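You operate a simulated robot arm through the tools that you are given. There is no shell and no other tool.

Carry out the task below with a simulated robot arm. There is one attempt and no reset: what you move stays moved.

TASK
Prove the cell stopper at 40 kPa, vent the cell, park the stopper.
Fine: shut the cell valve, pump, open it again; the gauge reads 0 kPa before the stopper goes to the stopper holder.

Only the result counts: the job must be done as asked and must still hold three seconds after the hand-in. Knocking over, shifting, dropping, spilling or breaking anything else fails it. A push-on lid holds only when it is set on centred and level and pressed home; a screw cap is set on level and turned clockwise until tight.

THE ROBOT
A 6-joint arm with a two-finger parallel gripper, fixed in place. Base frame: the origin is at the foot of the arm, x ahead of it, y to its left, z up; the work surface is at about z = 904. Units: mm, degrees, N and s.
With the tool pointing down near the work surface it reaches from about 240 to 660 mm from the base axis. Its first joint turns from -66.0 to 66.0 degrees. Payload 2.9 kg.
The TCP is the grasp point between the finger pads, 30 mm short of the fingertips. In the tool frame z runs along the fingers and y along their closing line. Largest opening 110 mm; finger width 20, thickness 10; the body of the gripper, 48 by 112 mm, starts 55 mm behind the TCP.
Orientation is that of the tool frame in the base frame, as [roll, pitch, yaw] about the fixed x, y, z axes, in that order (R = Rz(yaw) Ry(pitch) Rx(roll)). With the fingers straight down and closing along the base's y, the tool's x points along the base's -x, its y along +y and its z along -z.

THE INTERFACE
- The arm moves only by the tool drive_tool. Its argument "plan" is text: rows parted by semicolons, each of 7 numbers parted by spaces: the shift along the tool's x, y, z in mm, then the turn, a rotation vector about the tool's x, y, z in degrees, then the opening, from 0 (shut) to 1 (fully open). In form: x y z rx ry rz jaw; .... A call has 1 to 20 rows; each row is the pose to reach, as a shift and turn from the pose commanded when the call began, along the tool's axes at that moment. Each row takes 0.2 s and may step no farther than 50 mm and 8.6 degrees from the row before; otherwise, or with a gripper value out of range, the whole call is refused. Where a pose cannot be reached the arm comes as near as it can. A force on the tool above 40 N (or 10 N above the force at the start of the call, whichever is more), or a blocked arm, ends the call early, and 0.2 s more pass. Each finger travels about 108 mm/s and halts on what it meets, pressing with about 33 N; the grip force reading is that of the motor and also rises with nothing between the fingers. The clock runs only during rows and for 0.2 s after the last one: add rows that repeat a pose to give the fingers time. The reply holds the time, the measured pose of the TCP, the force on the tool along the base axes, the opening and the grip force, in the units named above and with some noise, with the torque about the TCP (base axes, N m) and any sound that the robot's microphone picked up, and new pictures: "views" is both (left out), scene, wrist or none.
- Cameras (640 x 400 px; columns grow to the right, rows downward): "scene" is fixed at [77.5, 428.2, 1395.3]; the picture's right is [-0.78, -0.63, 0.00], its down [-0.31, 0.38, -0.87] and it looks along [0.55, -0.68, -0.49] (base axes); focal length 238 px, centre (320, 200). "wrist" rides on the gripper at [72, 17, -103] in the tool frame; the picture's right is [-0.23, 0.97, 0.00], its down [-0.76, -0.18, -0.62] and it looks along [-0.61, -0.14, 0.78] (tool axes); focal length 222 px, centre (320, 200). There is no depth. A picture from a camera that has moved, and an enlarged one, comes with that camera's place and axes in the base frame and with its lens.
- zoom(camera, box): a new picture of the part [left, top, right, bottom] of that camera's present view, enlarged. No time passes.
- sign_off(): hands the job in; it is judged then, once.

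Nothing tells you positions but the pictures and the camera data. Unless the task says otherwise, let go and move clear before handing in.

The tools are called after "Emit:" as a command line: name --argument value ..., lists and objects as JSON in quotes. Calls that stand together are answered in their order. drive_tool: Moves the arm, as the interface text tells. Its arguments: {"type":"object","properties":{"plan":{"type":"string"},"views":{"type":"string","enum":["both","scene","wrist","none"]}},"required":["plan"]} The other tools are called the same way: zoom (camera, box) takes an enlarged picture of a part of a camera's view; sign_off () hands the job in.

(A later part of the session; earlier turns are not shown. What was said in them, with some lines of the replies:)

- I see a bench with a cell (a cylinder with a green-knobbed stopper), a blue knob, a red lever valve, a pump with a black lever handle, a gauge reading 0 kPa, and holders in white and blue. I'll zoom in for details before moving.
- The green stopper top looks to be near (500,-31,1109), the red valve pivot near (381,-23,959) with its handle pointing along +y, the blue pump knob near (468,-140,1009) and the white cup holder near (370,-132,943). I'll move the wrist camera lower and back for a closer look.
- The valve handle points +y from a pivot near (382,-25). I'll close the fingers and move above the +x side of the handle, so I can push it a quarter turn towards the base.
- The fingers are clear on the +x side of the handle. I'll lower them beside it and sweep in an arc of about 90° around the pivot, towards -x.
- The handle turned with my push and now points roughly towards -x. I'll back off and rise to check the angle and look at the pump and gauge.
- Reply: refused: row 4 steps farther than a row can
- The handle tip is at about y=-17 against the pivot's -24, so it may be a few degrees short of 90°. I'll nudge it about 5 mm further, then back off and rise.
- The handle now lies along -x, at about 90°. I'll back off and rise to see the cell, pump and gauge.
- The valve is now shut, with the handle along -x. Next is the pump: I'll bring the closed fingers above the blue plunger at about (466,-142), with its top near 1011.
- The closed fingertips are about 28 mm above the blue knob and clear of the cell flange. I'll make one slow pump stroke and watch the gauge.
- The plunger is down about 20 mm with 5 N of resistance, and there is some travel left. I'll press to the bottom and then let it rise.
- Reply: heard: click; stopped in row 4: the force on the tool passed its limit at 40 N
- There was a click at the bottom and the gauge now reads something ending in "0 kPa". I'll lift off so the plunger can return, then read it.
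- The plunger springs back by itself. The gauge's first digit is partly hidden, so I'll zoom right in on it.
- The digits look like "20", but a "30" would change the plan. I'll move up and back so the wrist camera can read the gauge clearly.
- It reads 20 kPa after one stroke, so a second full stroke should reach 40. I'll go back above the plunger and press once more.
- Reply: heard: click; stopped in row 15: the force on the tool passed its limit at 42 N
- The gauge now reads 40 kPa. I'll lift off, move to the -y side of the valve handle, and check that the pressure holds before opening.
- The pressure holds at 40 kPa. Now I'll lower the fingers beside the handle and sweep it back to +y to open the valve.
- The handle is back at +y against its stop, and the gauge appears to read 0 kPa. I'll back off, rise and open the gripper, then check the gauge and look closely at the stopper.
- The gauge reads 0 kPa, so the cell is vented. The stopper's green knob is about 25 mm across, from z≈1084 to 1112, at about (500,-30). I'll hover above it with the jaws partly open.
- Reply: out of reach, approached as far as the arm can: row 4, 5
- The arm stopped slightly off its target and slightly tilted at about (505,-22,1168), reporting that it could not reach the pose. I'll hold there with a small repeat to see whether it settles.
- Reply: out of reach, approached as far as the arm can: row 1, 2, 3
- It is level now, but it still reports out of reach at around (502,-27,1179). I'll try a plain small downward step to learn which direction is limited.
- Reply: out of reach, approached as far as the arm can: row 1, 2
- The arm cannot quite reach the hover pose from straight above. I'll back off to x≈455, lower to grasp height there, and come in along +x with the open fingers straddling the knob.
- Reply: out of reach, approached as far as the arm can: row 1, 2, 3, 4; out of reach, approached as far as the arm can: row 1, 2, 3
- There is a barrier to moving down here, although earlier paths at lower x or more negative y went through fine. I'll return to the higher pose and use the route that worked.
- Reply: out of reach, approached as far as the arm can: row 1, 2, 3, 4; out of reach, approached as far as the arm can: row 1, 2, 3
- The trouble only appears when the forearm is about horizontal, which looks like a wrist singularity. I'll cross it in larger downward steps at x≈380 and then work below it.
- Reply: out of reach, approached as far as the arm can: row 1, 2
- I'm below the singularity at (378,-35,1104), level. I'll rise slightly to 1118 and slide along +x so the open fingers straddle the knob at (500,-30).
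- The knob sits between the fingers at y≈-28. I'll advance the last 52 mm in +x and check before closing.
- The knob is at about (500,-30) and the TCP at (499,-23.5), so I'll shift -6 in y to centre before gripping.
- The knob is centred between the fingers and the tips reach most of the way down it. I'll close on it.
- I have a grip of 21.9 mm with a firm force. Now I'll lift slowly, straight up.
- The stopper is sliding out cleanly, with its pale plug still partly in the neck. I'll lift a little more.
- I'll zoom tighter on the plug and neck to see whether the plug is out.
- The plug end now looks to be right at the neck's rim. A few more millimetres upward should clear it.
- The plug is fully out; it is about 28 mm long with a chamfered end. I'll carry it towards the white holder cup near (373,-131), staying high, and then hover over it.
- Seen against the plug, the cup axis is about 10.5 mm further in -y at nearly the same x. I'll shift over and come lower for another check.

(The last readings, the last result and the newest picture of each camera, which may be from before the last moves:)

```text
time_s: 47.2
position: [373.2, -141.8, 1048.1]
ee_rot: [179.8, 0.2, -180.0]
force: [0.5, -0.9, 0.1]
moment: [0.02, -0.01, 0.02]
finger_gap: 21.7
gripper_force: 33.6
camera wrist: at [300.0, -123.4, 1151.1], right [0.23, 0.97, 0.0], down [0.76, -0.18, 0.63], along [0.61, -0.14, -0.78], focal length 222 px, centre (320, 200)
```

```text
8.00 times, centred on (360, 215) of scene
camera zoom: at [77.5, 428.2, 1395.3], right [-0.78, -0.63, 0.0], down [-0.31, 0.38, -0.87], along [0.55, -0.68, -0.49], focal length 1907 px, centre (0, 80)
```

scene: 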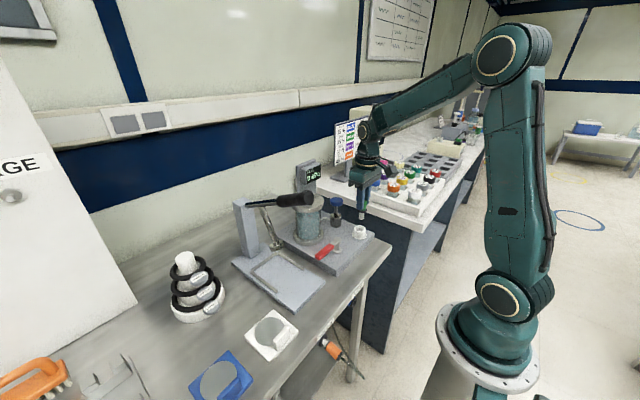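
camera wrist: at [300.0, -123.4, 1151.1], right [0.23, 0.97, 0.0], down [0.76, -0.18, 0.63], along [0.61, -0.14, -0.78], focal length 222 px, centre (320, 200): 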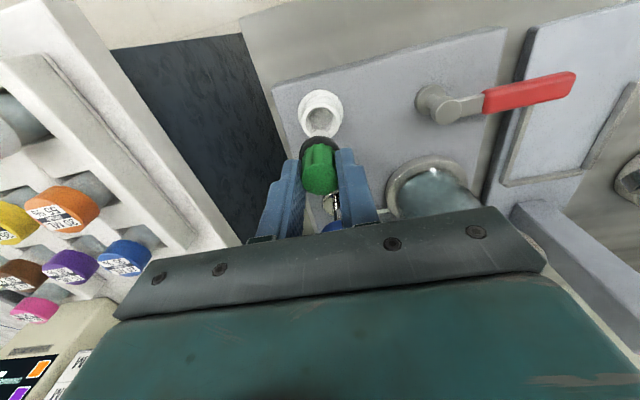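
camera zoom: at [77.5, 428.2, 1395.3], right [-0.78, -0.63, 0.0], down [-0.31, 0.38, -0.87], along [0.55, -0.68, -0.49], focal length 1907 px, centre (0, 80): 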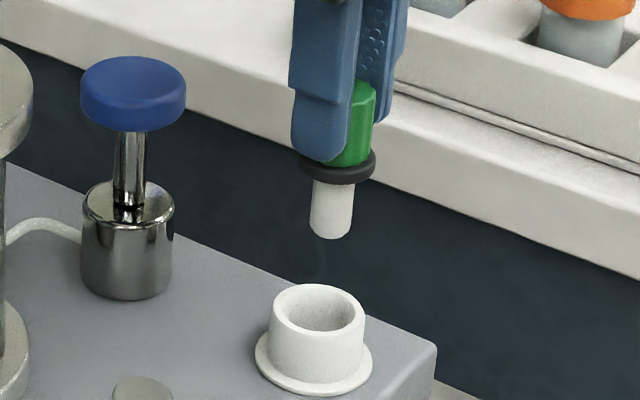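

The plug is now over the cup, aligned to within 1–2 mm in y. I'll lower it until its end is just above the rim and check the centring again.

Emit:
drive_tool --plan "0 0 10 0 0 0 0;0 0 20 0 0 0 0;0 0 28 0 0 0 0;0 0 28 0 0 0 0"

Emit:
zoom --camera "wrist" --box '[270, 80, 370, 160]'

Emit:
zoom --camera "scene" --box '[340, 205, 380, 245]'

```text
time_s: 48.2
position: [372.0, -141.6, 1017.2]
ee_rot: [179.9, -0.1, 180.0]
force: [0.5, 0.0, 0.3]
moment: [0.0, -0.01, -0.01]
finger_gap: 21.9
gripper_force: 33.2
camera wrist: at [298.9, -123.8, 1121.2], right [0.23, 0.97, 0.0], down [0.76, -0.18, 0.62], along [0.61, -0.14, -0.78], focal length 222 px, centre (320, 200)
```

scene: 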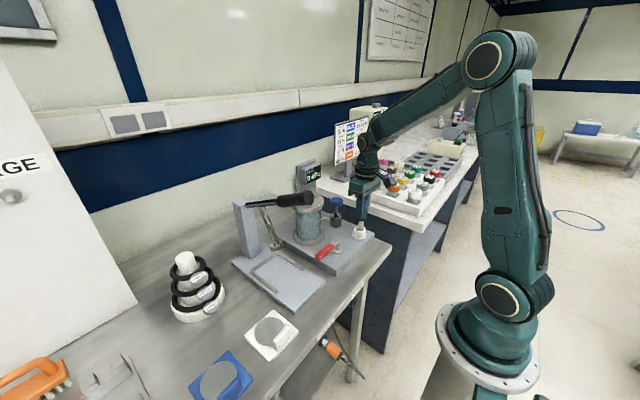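
wrist: 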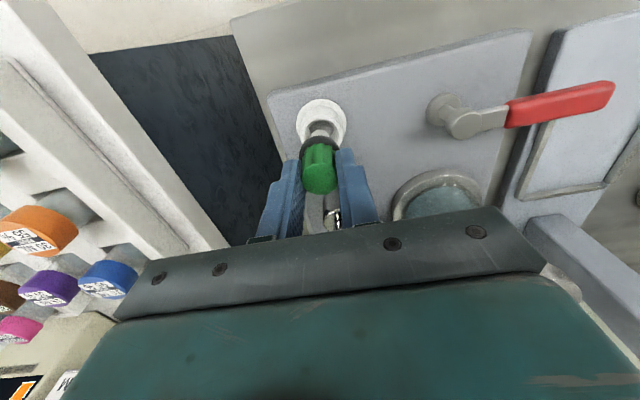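

```text
5.00 times, centred on (320, 120) of wrist
camera zoom: at [298.9, -123.8, 1121.2], right [0.23, 0.97, 0.0], down [0.76, -0.18, 0.62], along [0.61, -0.14, -0.78], focal length 1111 px, centre (320, 600)
```

zoom: 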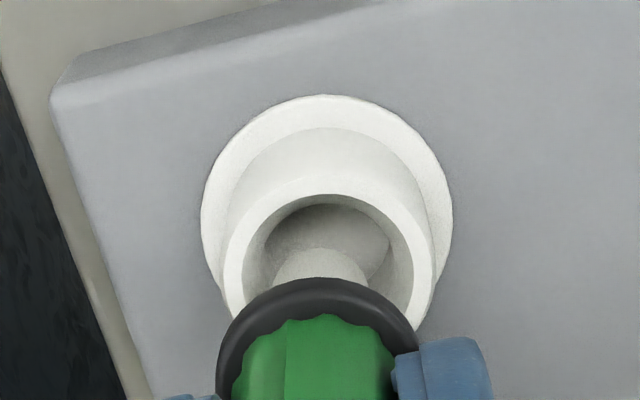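

```text
10.00 times, centred on (360, 225) of scene
camera zoom: at [77.5, 428.2, 1395.3], right [-0.78, -0.63, 0.0], down [-0.31, 0.38, -0.87], along [0.55, -0.68, -0.49], focal length 2384 px, centre (-80, -50)
```

zoom: 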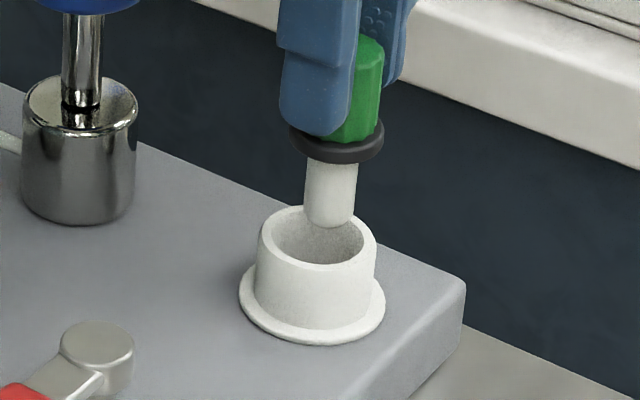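

The cup rim is about 35 mm across with a wide bore, and the plug is within about 2 mm of its axis. I'll shift by (+1.5,+1) and lower into the cup in small steps, watching the force.

Emit:
drive_tool --plan "-1.5 1 0 0 0 0 0;-1.5 1 4 0 0 0 0;-1.5 1 8 0 0 0 0;-1.5 1 12 0 0 0 0;-1.5 1 12 0 0 0 0"

Emit:
zoom --camera "wrist" --box '[270, 80, 370, 160]'

Emit:
zoom --camera "scene" --box '[340, 205, 380, 245]'

```text
time_s: 49.5
position: [374.6, -139.0, 1006.9]
ee_rot: [180.0, 0.2, 179.9]
force: [0.0, -0.1, -0.4]
moment: [0.0, 0.03, 0.03]
finger_gap: 22.1
gripper_force: 32.7
camera wrist: at [301.5, -122.7, 1110.2], right [0.23, 0.97, 0.0], down [0.76, -0.18, 0.62], along [0.61, -0.14, -0.78], focal length 222 px, centre (320, 200)
```

scene: 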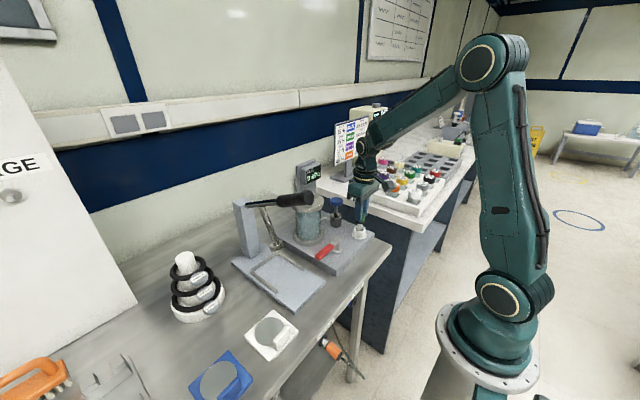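
wrist: 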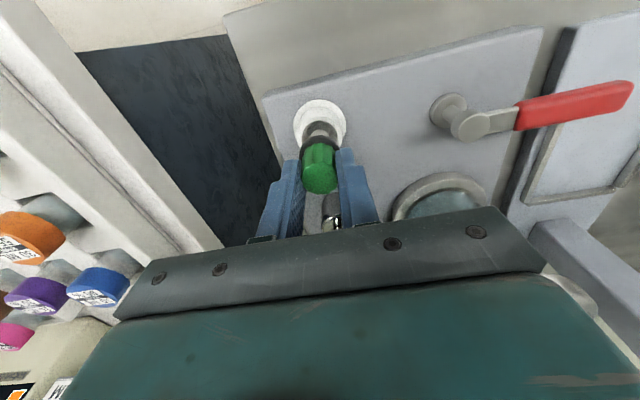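

```text
5.00 times, centred on (320, 120) of wrist
camera zoom: at [301.5, -122.7, 1110.2], right [0.23, 0.97, 0.0], down [0.76, -0.18, 0.62], along [0.61, -0.14, -0.78], focal length 1111 px, centre (320, 600)
```

zoom: 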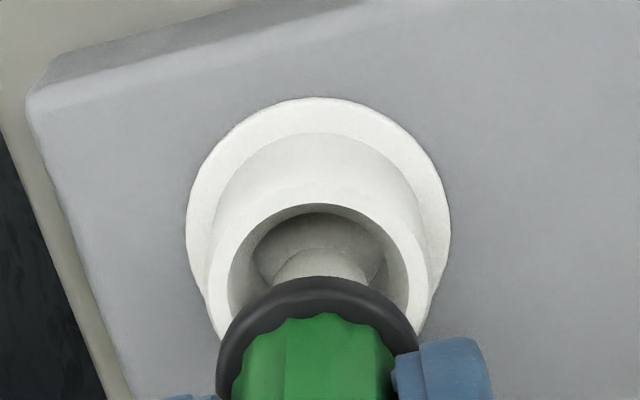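

```text
10.00 times, centred on (360, 225) of scene
camera zoom: at [77.5, 428.2, 1395.3], right [-0.78, -0.63, 0.0], down [-0.31, 0.38, -0.87], along [0.55, -0.68, -0.49], focal length 2384 px, centre (-80, -50)
```

zoom: 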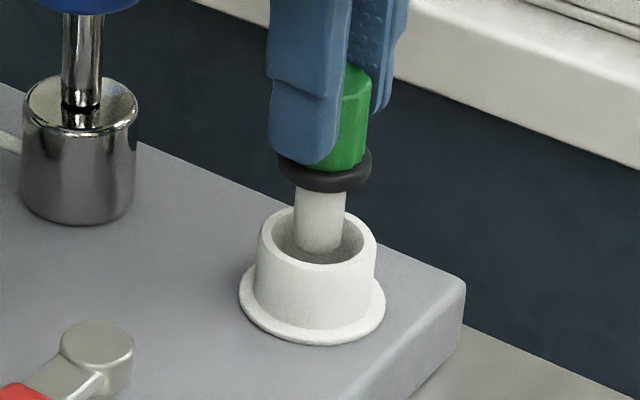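

The plug is well centred inside the cup and not touching yet. I'll continue down in small steps.

Emit:
drive_tool --plan "0 0 3 0 0 0 0;0 0 6 0 0 0 0;0 0 8 0 0 0 0"

Emit:
zoom --camera "scene" --box '[340, 205, 380, 245]'

Emit:
zoom --camera "wrist" --box '[270, 80, 370, 160]'

```text
time_s: 50.2
position: [374.7, -140.1, 997.5]
ee_rot: [179.9, 0.2, 180.0]
force: [0.3, -0.2, -0.9]
moment: [0.0, 0.03, -0.02]
finger_gap: 22.1
gripper_force: 32.7
camera wrist: at [301.3, -122.8, 1102.5], right [0.23, 0.97, 0.0], down [0.76, -0.18, 0.63], along [0.61, -0.14, -0.78], focal length 222 px, centre (320, 200)
```

scene: 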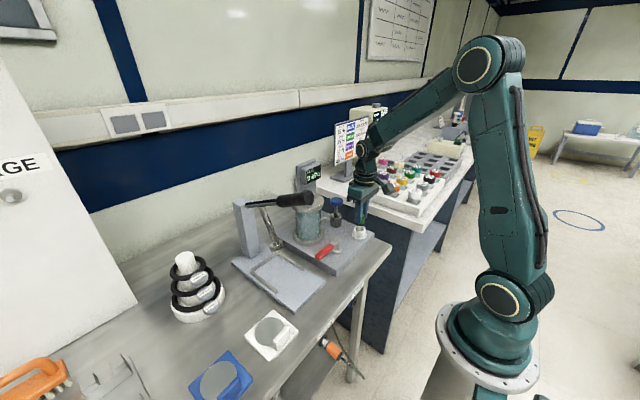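
wrist: 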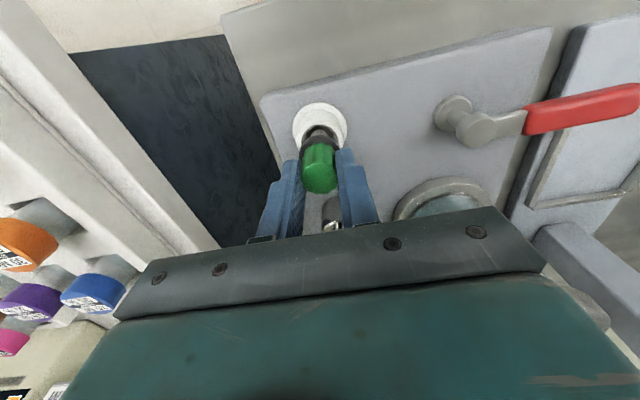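

```text
10.00 times, centred on (360, 225) of scene
camera zoom: at [77.5, 428.2, 1395.3], right [-0.78, -0.63, 0.0], down [-0.31, 0.38, -0.87], along [0.55, -0.68, -0.49], focal length 2384 px, centre (-80, -50)
```

zoom: 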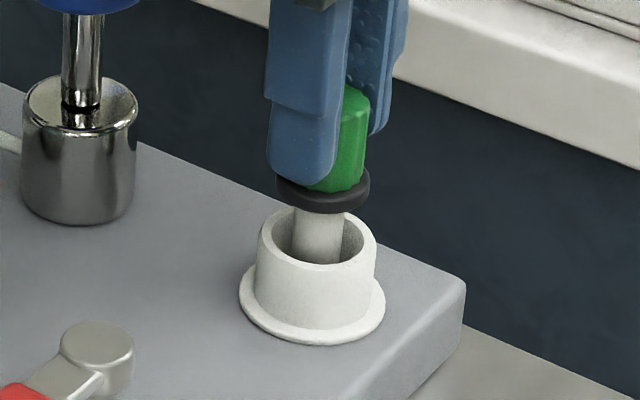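

```text
5.00 times, centred on (320, 120) of wrist
camera zoom: at [301.3, -122.8, 1102.5], right [0.23, 0.97, 0.0], down [0.76, -0.18, 0.63], along [0.61, -0.14, -0.78], focal length 1111 px, centre (320, 600)
```

zoom: 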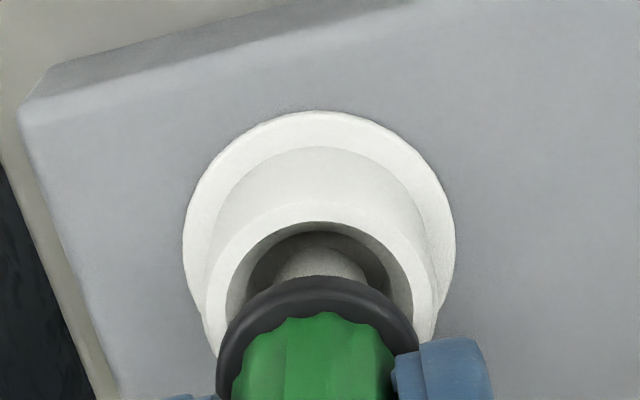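

Emit:
drive_tool --plan "0 0 2 0 0 0 0;0 0 4 0 0 0 0;0 0 5 0 0 0 0" --views "none"

```text
time_s: 51.0
position: [373.8, -140.9, 994.7]
ee_rot: [179.9, 0.2, 179.9]
force: [-0.1, -0.2, -0.4]
moment: [-0.04, 0.03, 0.01]
finger_gap: 22.2
gripper_force: 32.7
```

Emit:
drive_tool --plan "0 0 2 0 0 0 0;0 0 4 0 0 0 0;0 0 4 0 0 0 0" --views "scene"

Emit:
zoom --camera "scene" --box '[340, 205, 380, 245]'

```text
time_s: 51.9
position: [375.7, -138.8, 988.5]
ee_rot: [179.9, 0.2, -179.9]
force: [-0.4, -0.4, -0.9]
moment: [0.02, -0.03, -0.02]
finger_gap: 21.7
gripper_force: 33.1
```

scene: 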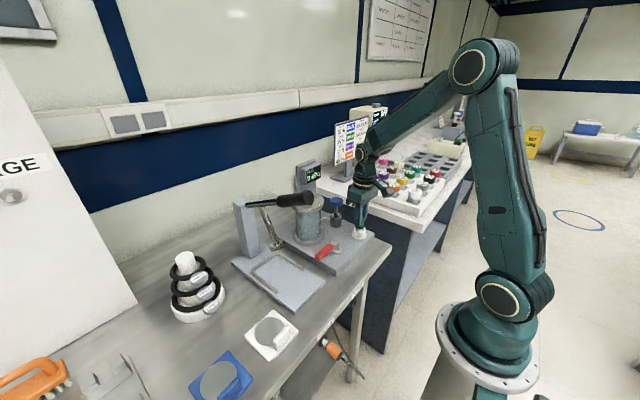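

```text
10.00 times, centred on (360, 225) of scene
camera zoom: at [77.5, 428.2, 1395.3], right [-0.78, -0.63, 0.0], down [-0.31, 0.38, -0.87], along [0.55, -0.68, -0.49], focal length 2384 px, centre (-80, -50)
```

zoom: 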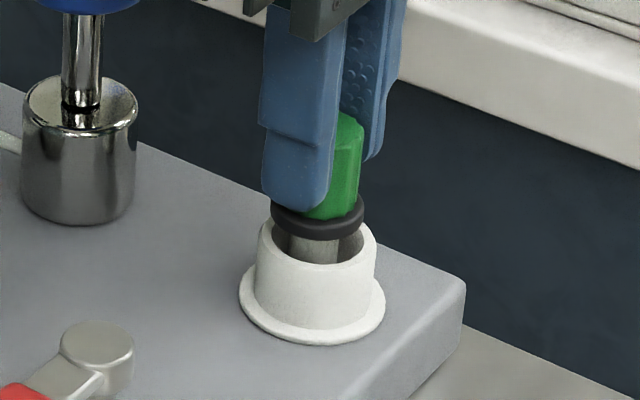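

The ring is now about 5 mm above the cup rim and still centred. I'll keep lowering gently until it touches.

Emit:
drive_tool --plan "0 0 1.5 0 0 0 0;0 0 3 0 0 0 0;0 0 3 0 0 0 0" --views "none"

Emit:
zoom --camera "scene" --box '[340, 205, 380, 245]'

Emit:
zoom --camera "wrist" --box '[270, 80, 370, 160]'

```text
time_s: 52.6
position: [376.1, -138.3, 986.2]
ee_rot: [179.9, 0.3, 179.9]
force: [-2.6, -1.1, 14.8]
moment: [-0.24, 0.16, 0.0]
finger_gap: 21.9
gripper_force: 33.4
```

```text
10.00 times, centred on (360, 225) of scene
camera zoom: at [77.3, 428.2, 1395.3], right [-0.78, -0.63, 0.0], down [-0.31, 0.38, -0.87], along [0.55, -0.68, -0.49], focal length 2384 px, centre (-80, -50)
```

zoom: 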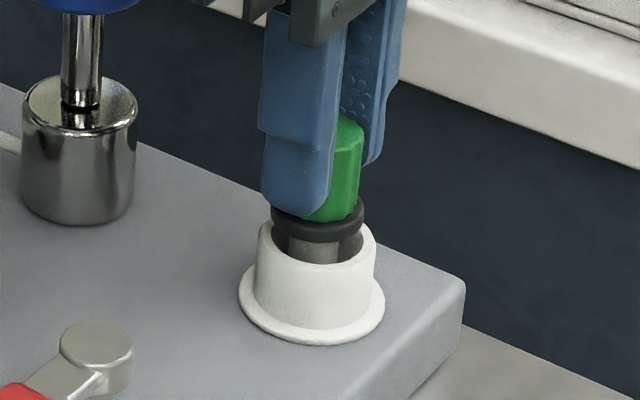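

```text
5.00 times, centred on (320, 120) of wrist
camera zoom: at [301.7, -121.8, 1090.8], right [0.23, 0.97, 0.0], down [0.76, -0.18, 0.63], along [0.61, -0.14, -0.78], focal length 1111 px, centre (320, 600)
```

zoom: 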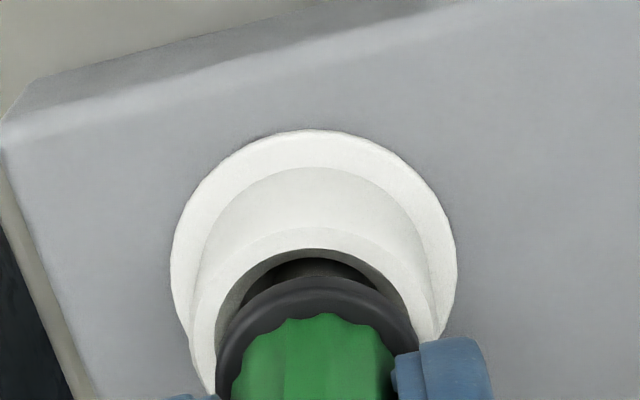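

I feel 15 N of contact. I'll zoom in to see whether the ring or the plug end is touching.

Emit:
zoom --camera "scene" --box '[350, 214, 370, 238]'

Emit:
zoom --camera "wrist" --box '[290, 95, 350, 165]'

```text
16.00 times, centred on (360, 226) of scene
camera zoom: at [77.3, 428.2, 1395.3], right [-0.78, -0.63, 0.0], down [-0.31, 0.38, -0.87], along [0.55, -0.68, -0.49], focal length 3815 px, centre (-320, -216)
```

zoom: 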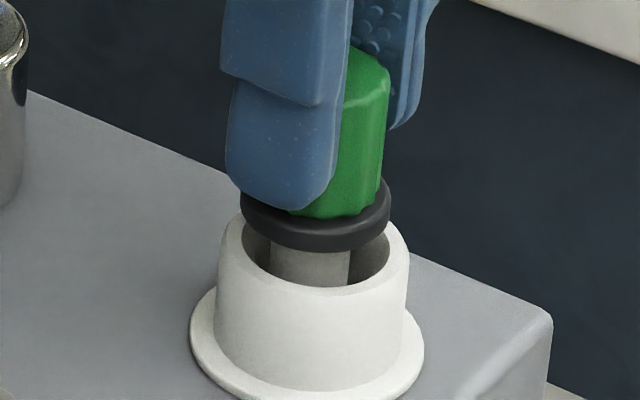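

```text
5.71 times, centred on (320, 130) of wrist
camera zoom: at [301.7, -121.8, 1090.8], right [0.23, 0.97, 0.0], down [0.76, -0.18, 0.63], along [0.61, -0.14, -0.78], focal length 1269 px, centre (320, 600)
```

zoom: 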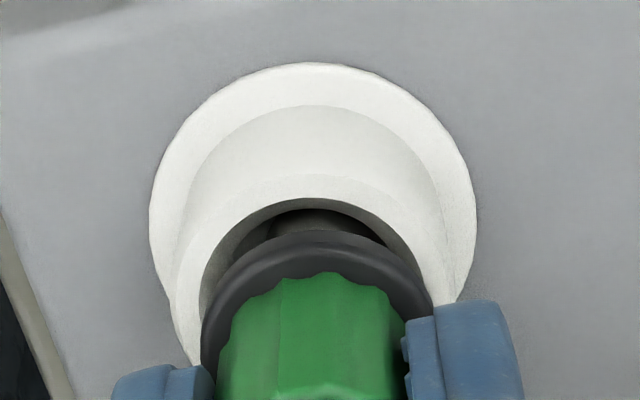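

The plug end is resting on the cup floor, with the ring a few millimetres above the rim, so it is standing in the holder. I'll ease off the preload before releasing.

Emit:
drive_tool --plan "0 0 -0.7 0 0 0 0;0 0 -1 0 0 0 0;0 0 -1 0 0 0 0" --views "none"

```text
time_s: 53.5
position: [374.5, -137.6, 987.7]
ee_rot: [179.9, 0.1, -180.0]
force: [-0.3, -0.1, -0.4]
moment: [-0.02, -0.03, 0.0]
finger_gap: 21.9
gripper_force: 32.8
```

Emit:
drive_tool --plan "0 0 0.4 0 0 0 0;0 0 0.5 0 0 0 0;0 0 0.5 0 0 0 0" --views "wrist"

Emit:
zoom --camera "scene" --box '[350, 214, 370, 238]'

```text
time_s: 54.2
position: [374.6, -138.3, 988.9]
ee_rot: [180.0, 0.2, -180.0]
force: [0.4, 0.4, 0.0]
moment: [0.01, -0.04, -0.04]
finger_gap: 22.0
gripper_force: 33.0
camera wrist: at [301.3, -121.9, 1090.9], right [0.23, 0.97, 0.0], down [0.76, -0.18, 0.63], along [0.61, -0.14, -0.78], focal length 222 px, centre (320, 200)
```

wrist: 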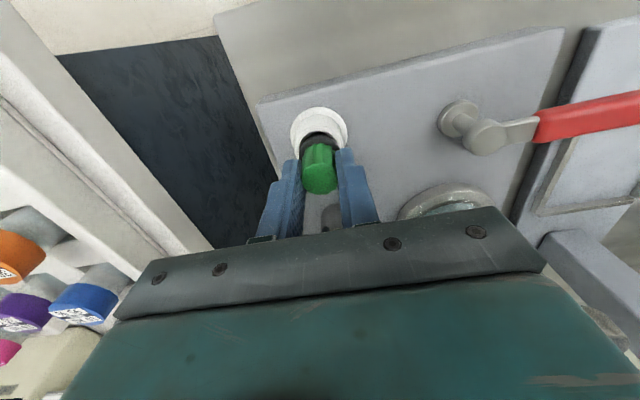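

```text
16.00 times, centred on (360, 226) of scene
camera zoom: at [77.5, 428.2, 1395.3], right [-0.78, -0.63, 0.0], down [-0.31, 0.38, -0.87], along [0.55, -0.68, -0.49], focal length 3815 px, centre (-320, -216)
```

zoom: 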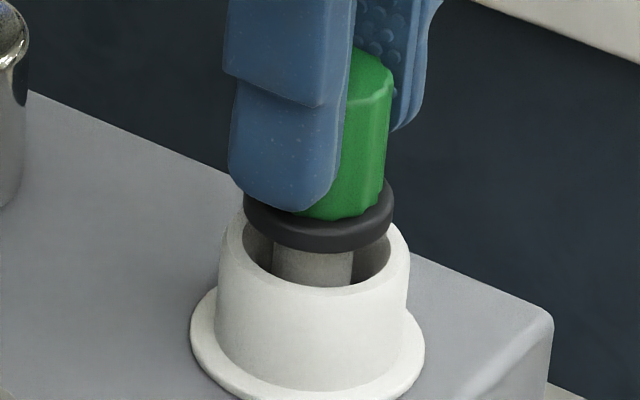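

It is nearly unloaded and well inside the cup. I'll lower another half millimetre and open the jaws gradually.

Emit:
drive_tool --plan "0 0 0.4 0 0 0 0;0 0 0.4 0 0 0 0.2;0 0 0.4 0 0 0 0.23;0 0 0.4 0 0 0 0.27;0 0 0.4 0 0 0 0.33;0 0 0.4 0 0 0 0.4;0 0 0.4 0 0 0 0.45;0 0 0.4 0 0 0 0.45"

Emit:
zoom --camera "scene" --box '[340, 205, 380, 245]'

Emit:
zoom --camera "wrist" --box '[250, 80, 390, 220]'

```text
time_s: 56.0
position: [374.7, -137.7, 986.8]
ee_rot: [180.0, 0.3, 180.0]
force: [0.5, -0.2, 0.1]
moment: [0.04, 0.02, -0.02]
finger_gap: 49.6
gripper_force: 0.0
camera wrist: at [301.3, -121.4, 1090.3], right [0.23, 0.97, 0.0], down [0.76, -0.18, 0.63], along [0.61, -0.14, -0.78], focal length 222 px, centre (320, 200)
```

scene: 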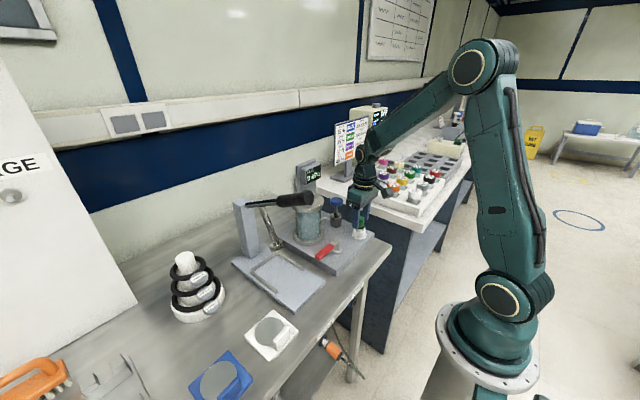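
wrist: 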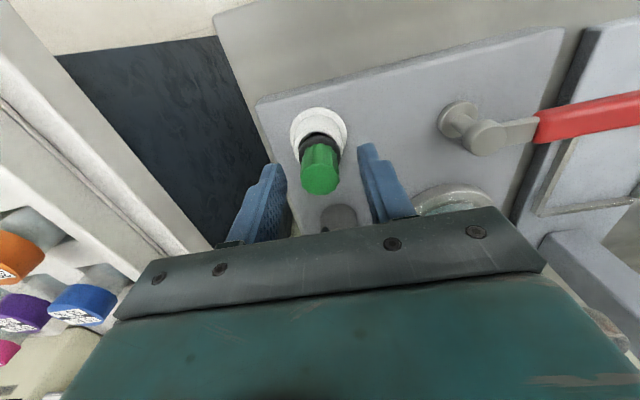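

```text
10.00 times, centred on (360, 225) of scene
camera zoom: at [77.5, 428.2, 1395.3], right [-0.78, -0.63, 0.0], down [-0.31, 0.38, -0.87], along [0.55, -0.68, -0.49], focal length 2384 px, centre (-80, -50)
```

zoom: 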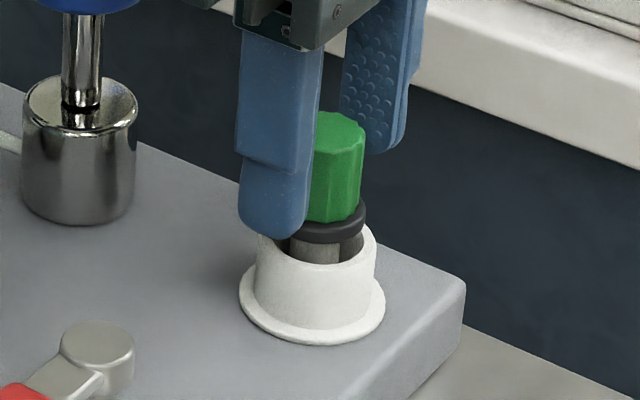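

```text
2.86 times, centred on (320, 150) of wrist
camera zoom: at [301.3, -121.4, 1090.3], right [0.23, 0.97, 0.0], down [0.76, -0.18, 0.63], along [0.61, -0.14, -0.78], focal length 635 px, centre (320, 343)
```

zoom: 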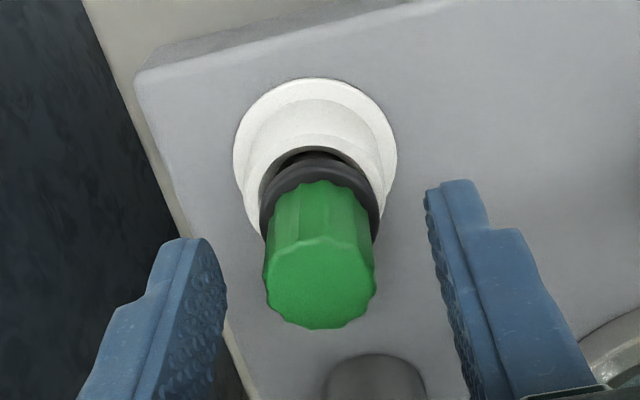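

The stopper stands upright in the holder with the fingers clear. I'll rise straight up with the jaws unchanged and check everything.

Emit:
drive_tool --plan "0 0 -10 0 0 0 0.45;0 0 -30 0 0 0 0.45;0 0 -60 0 0 0 0.45;0 0 -95 0 0 0 0.45;30 15 -120 0 0 0 0.45;30 15 -120 0 0 0 0.45"

Emit:
zoom --camera "scene" --box '[280, 150, 400, 270]'

Emit:
zoom --camera "wrist" --box '[250, 60, 430, 200]'

```text
time_s: 57.5
position: [343.0, -124.9, 1106.1]
ee_rot: [179.8, 0.1, 179.9]
force: [0.7, 0.6, -0.2]
moment: [0.01, -0.04, 0.01]
finger_gap: 49.5
gripper_force: 0.1
camera wrist: at [270.3, -107.4, 1210.0], right [0.23, 0.97, 0.0], down [0.76, -0.18, 0.62], along [0.61, -0.14, -0.78], focal length 222 px, centre (320, 200)
```

scene: 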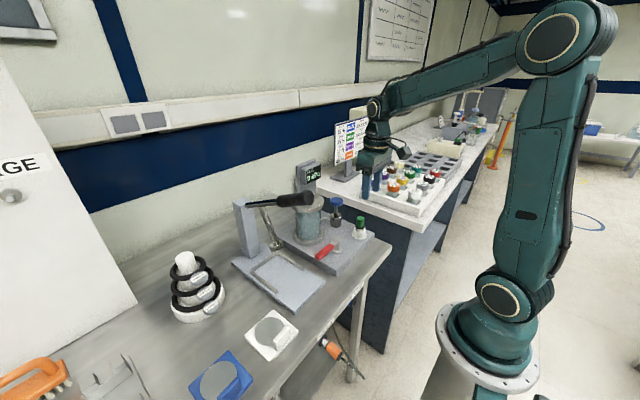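
wrist: 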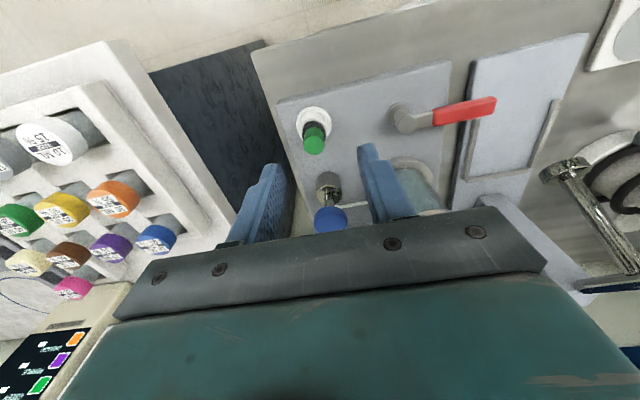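

```text
3.33 times, centred on (340, 210) of scene
camera zoom: at [77.5, 428.2, 1395.3], right [-0.78, -0.63, 0.0], down [-0.31, 0.38, -0.87], along [0.55, -0.68, -0.49], focal length 795 px, centre (253, 167)
```

zoom: 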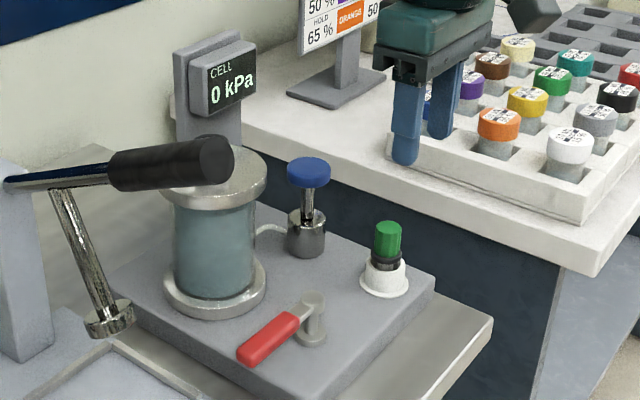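

```text
2.86 times, centred on (340, 130) of wrist
camera zoom: at [270.3, -107.4, 1210.0], right [0.23, 0.97, 0.0], down [0.76, -0.18, 0.62], along [0.61, -0.14, -0.78], focal length 635 px, centre (263, 400)
```

zoom: 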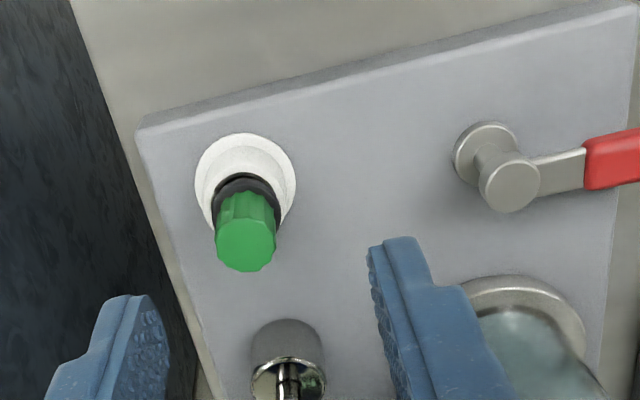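

The gauge reads 0 kPa, the valve is open, and the stopper stands upright in the holder. I'll take one last close look at how it is seated.

Emit:
zoom --camera "scene" --box '[340, 205, 380, 245]'

```text
10.00 times, centred on (360, 225) of scene
camera zoom: at [77.5, 428.2, 1395.3], right [-0.78, -0.63, 0.0], down [-0.31, 0.38, -0.87], along [0.55, -0.68, -0.49], focal length 2384 px, centre (-80, -50)
```

zoom: 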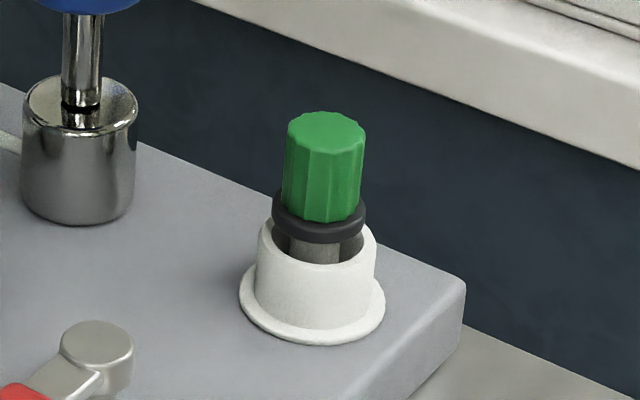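

The stopper is upright and steady in its holder. The gauge reads 0 kPa, the valve is open, and the arm is clear, so I'm handing in.

Emit:
sign_off

```text
The job is handed in.
```

The stopper was proved at 40 kPa, the cell was vented, and the stopper is now parked; I've handed the job in.

- **Proof:** I shut the cell valve and gave the pump two strokes. The gauge read 20 kPa after the first and 40 kPa after the second. It still read 40 kPa about two seconds later, with the arm clear of the pump.
- **Vent:** I opened the valve again, and the gauge read 0 kPa before I touched the stopper.
- **Park:** I lifted the stopper straight out and stood it in the white cup on the cell's base plate. It is upright and centred, resting on its plug end, with its black ring a few millimetres above the rim. I took this cup to be the stopper holder because it fits the stopper and sits beside the cell; nothing in the pictures labels it.

The arm had trouble reaching the stopper from straight above, so I came in from the side instead. I saw nothing else moved or knocked.
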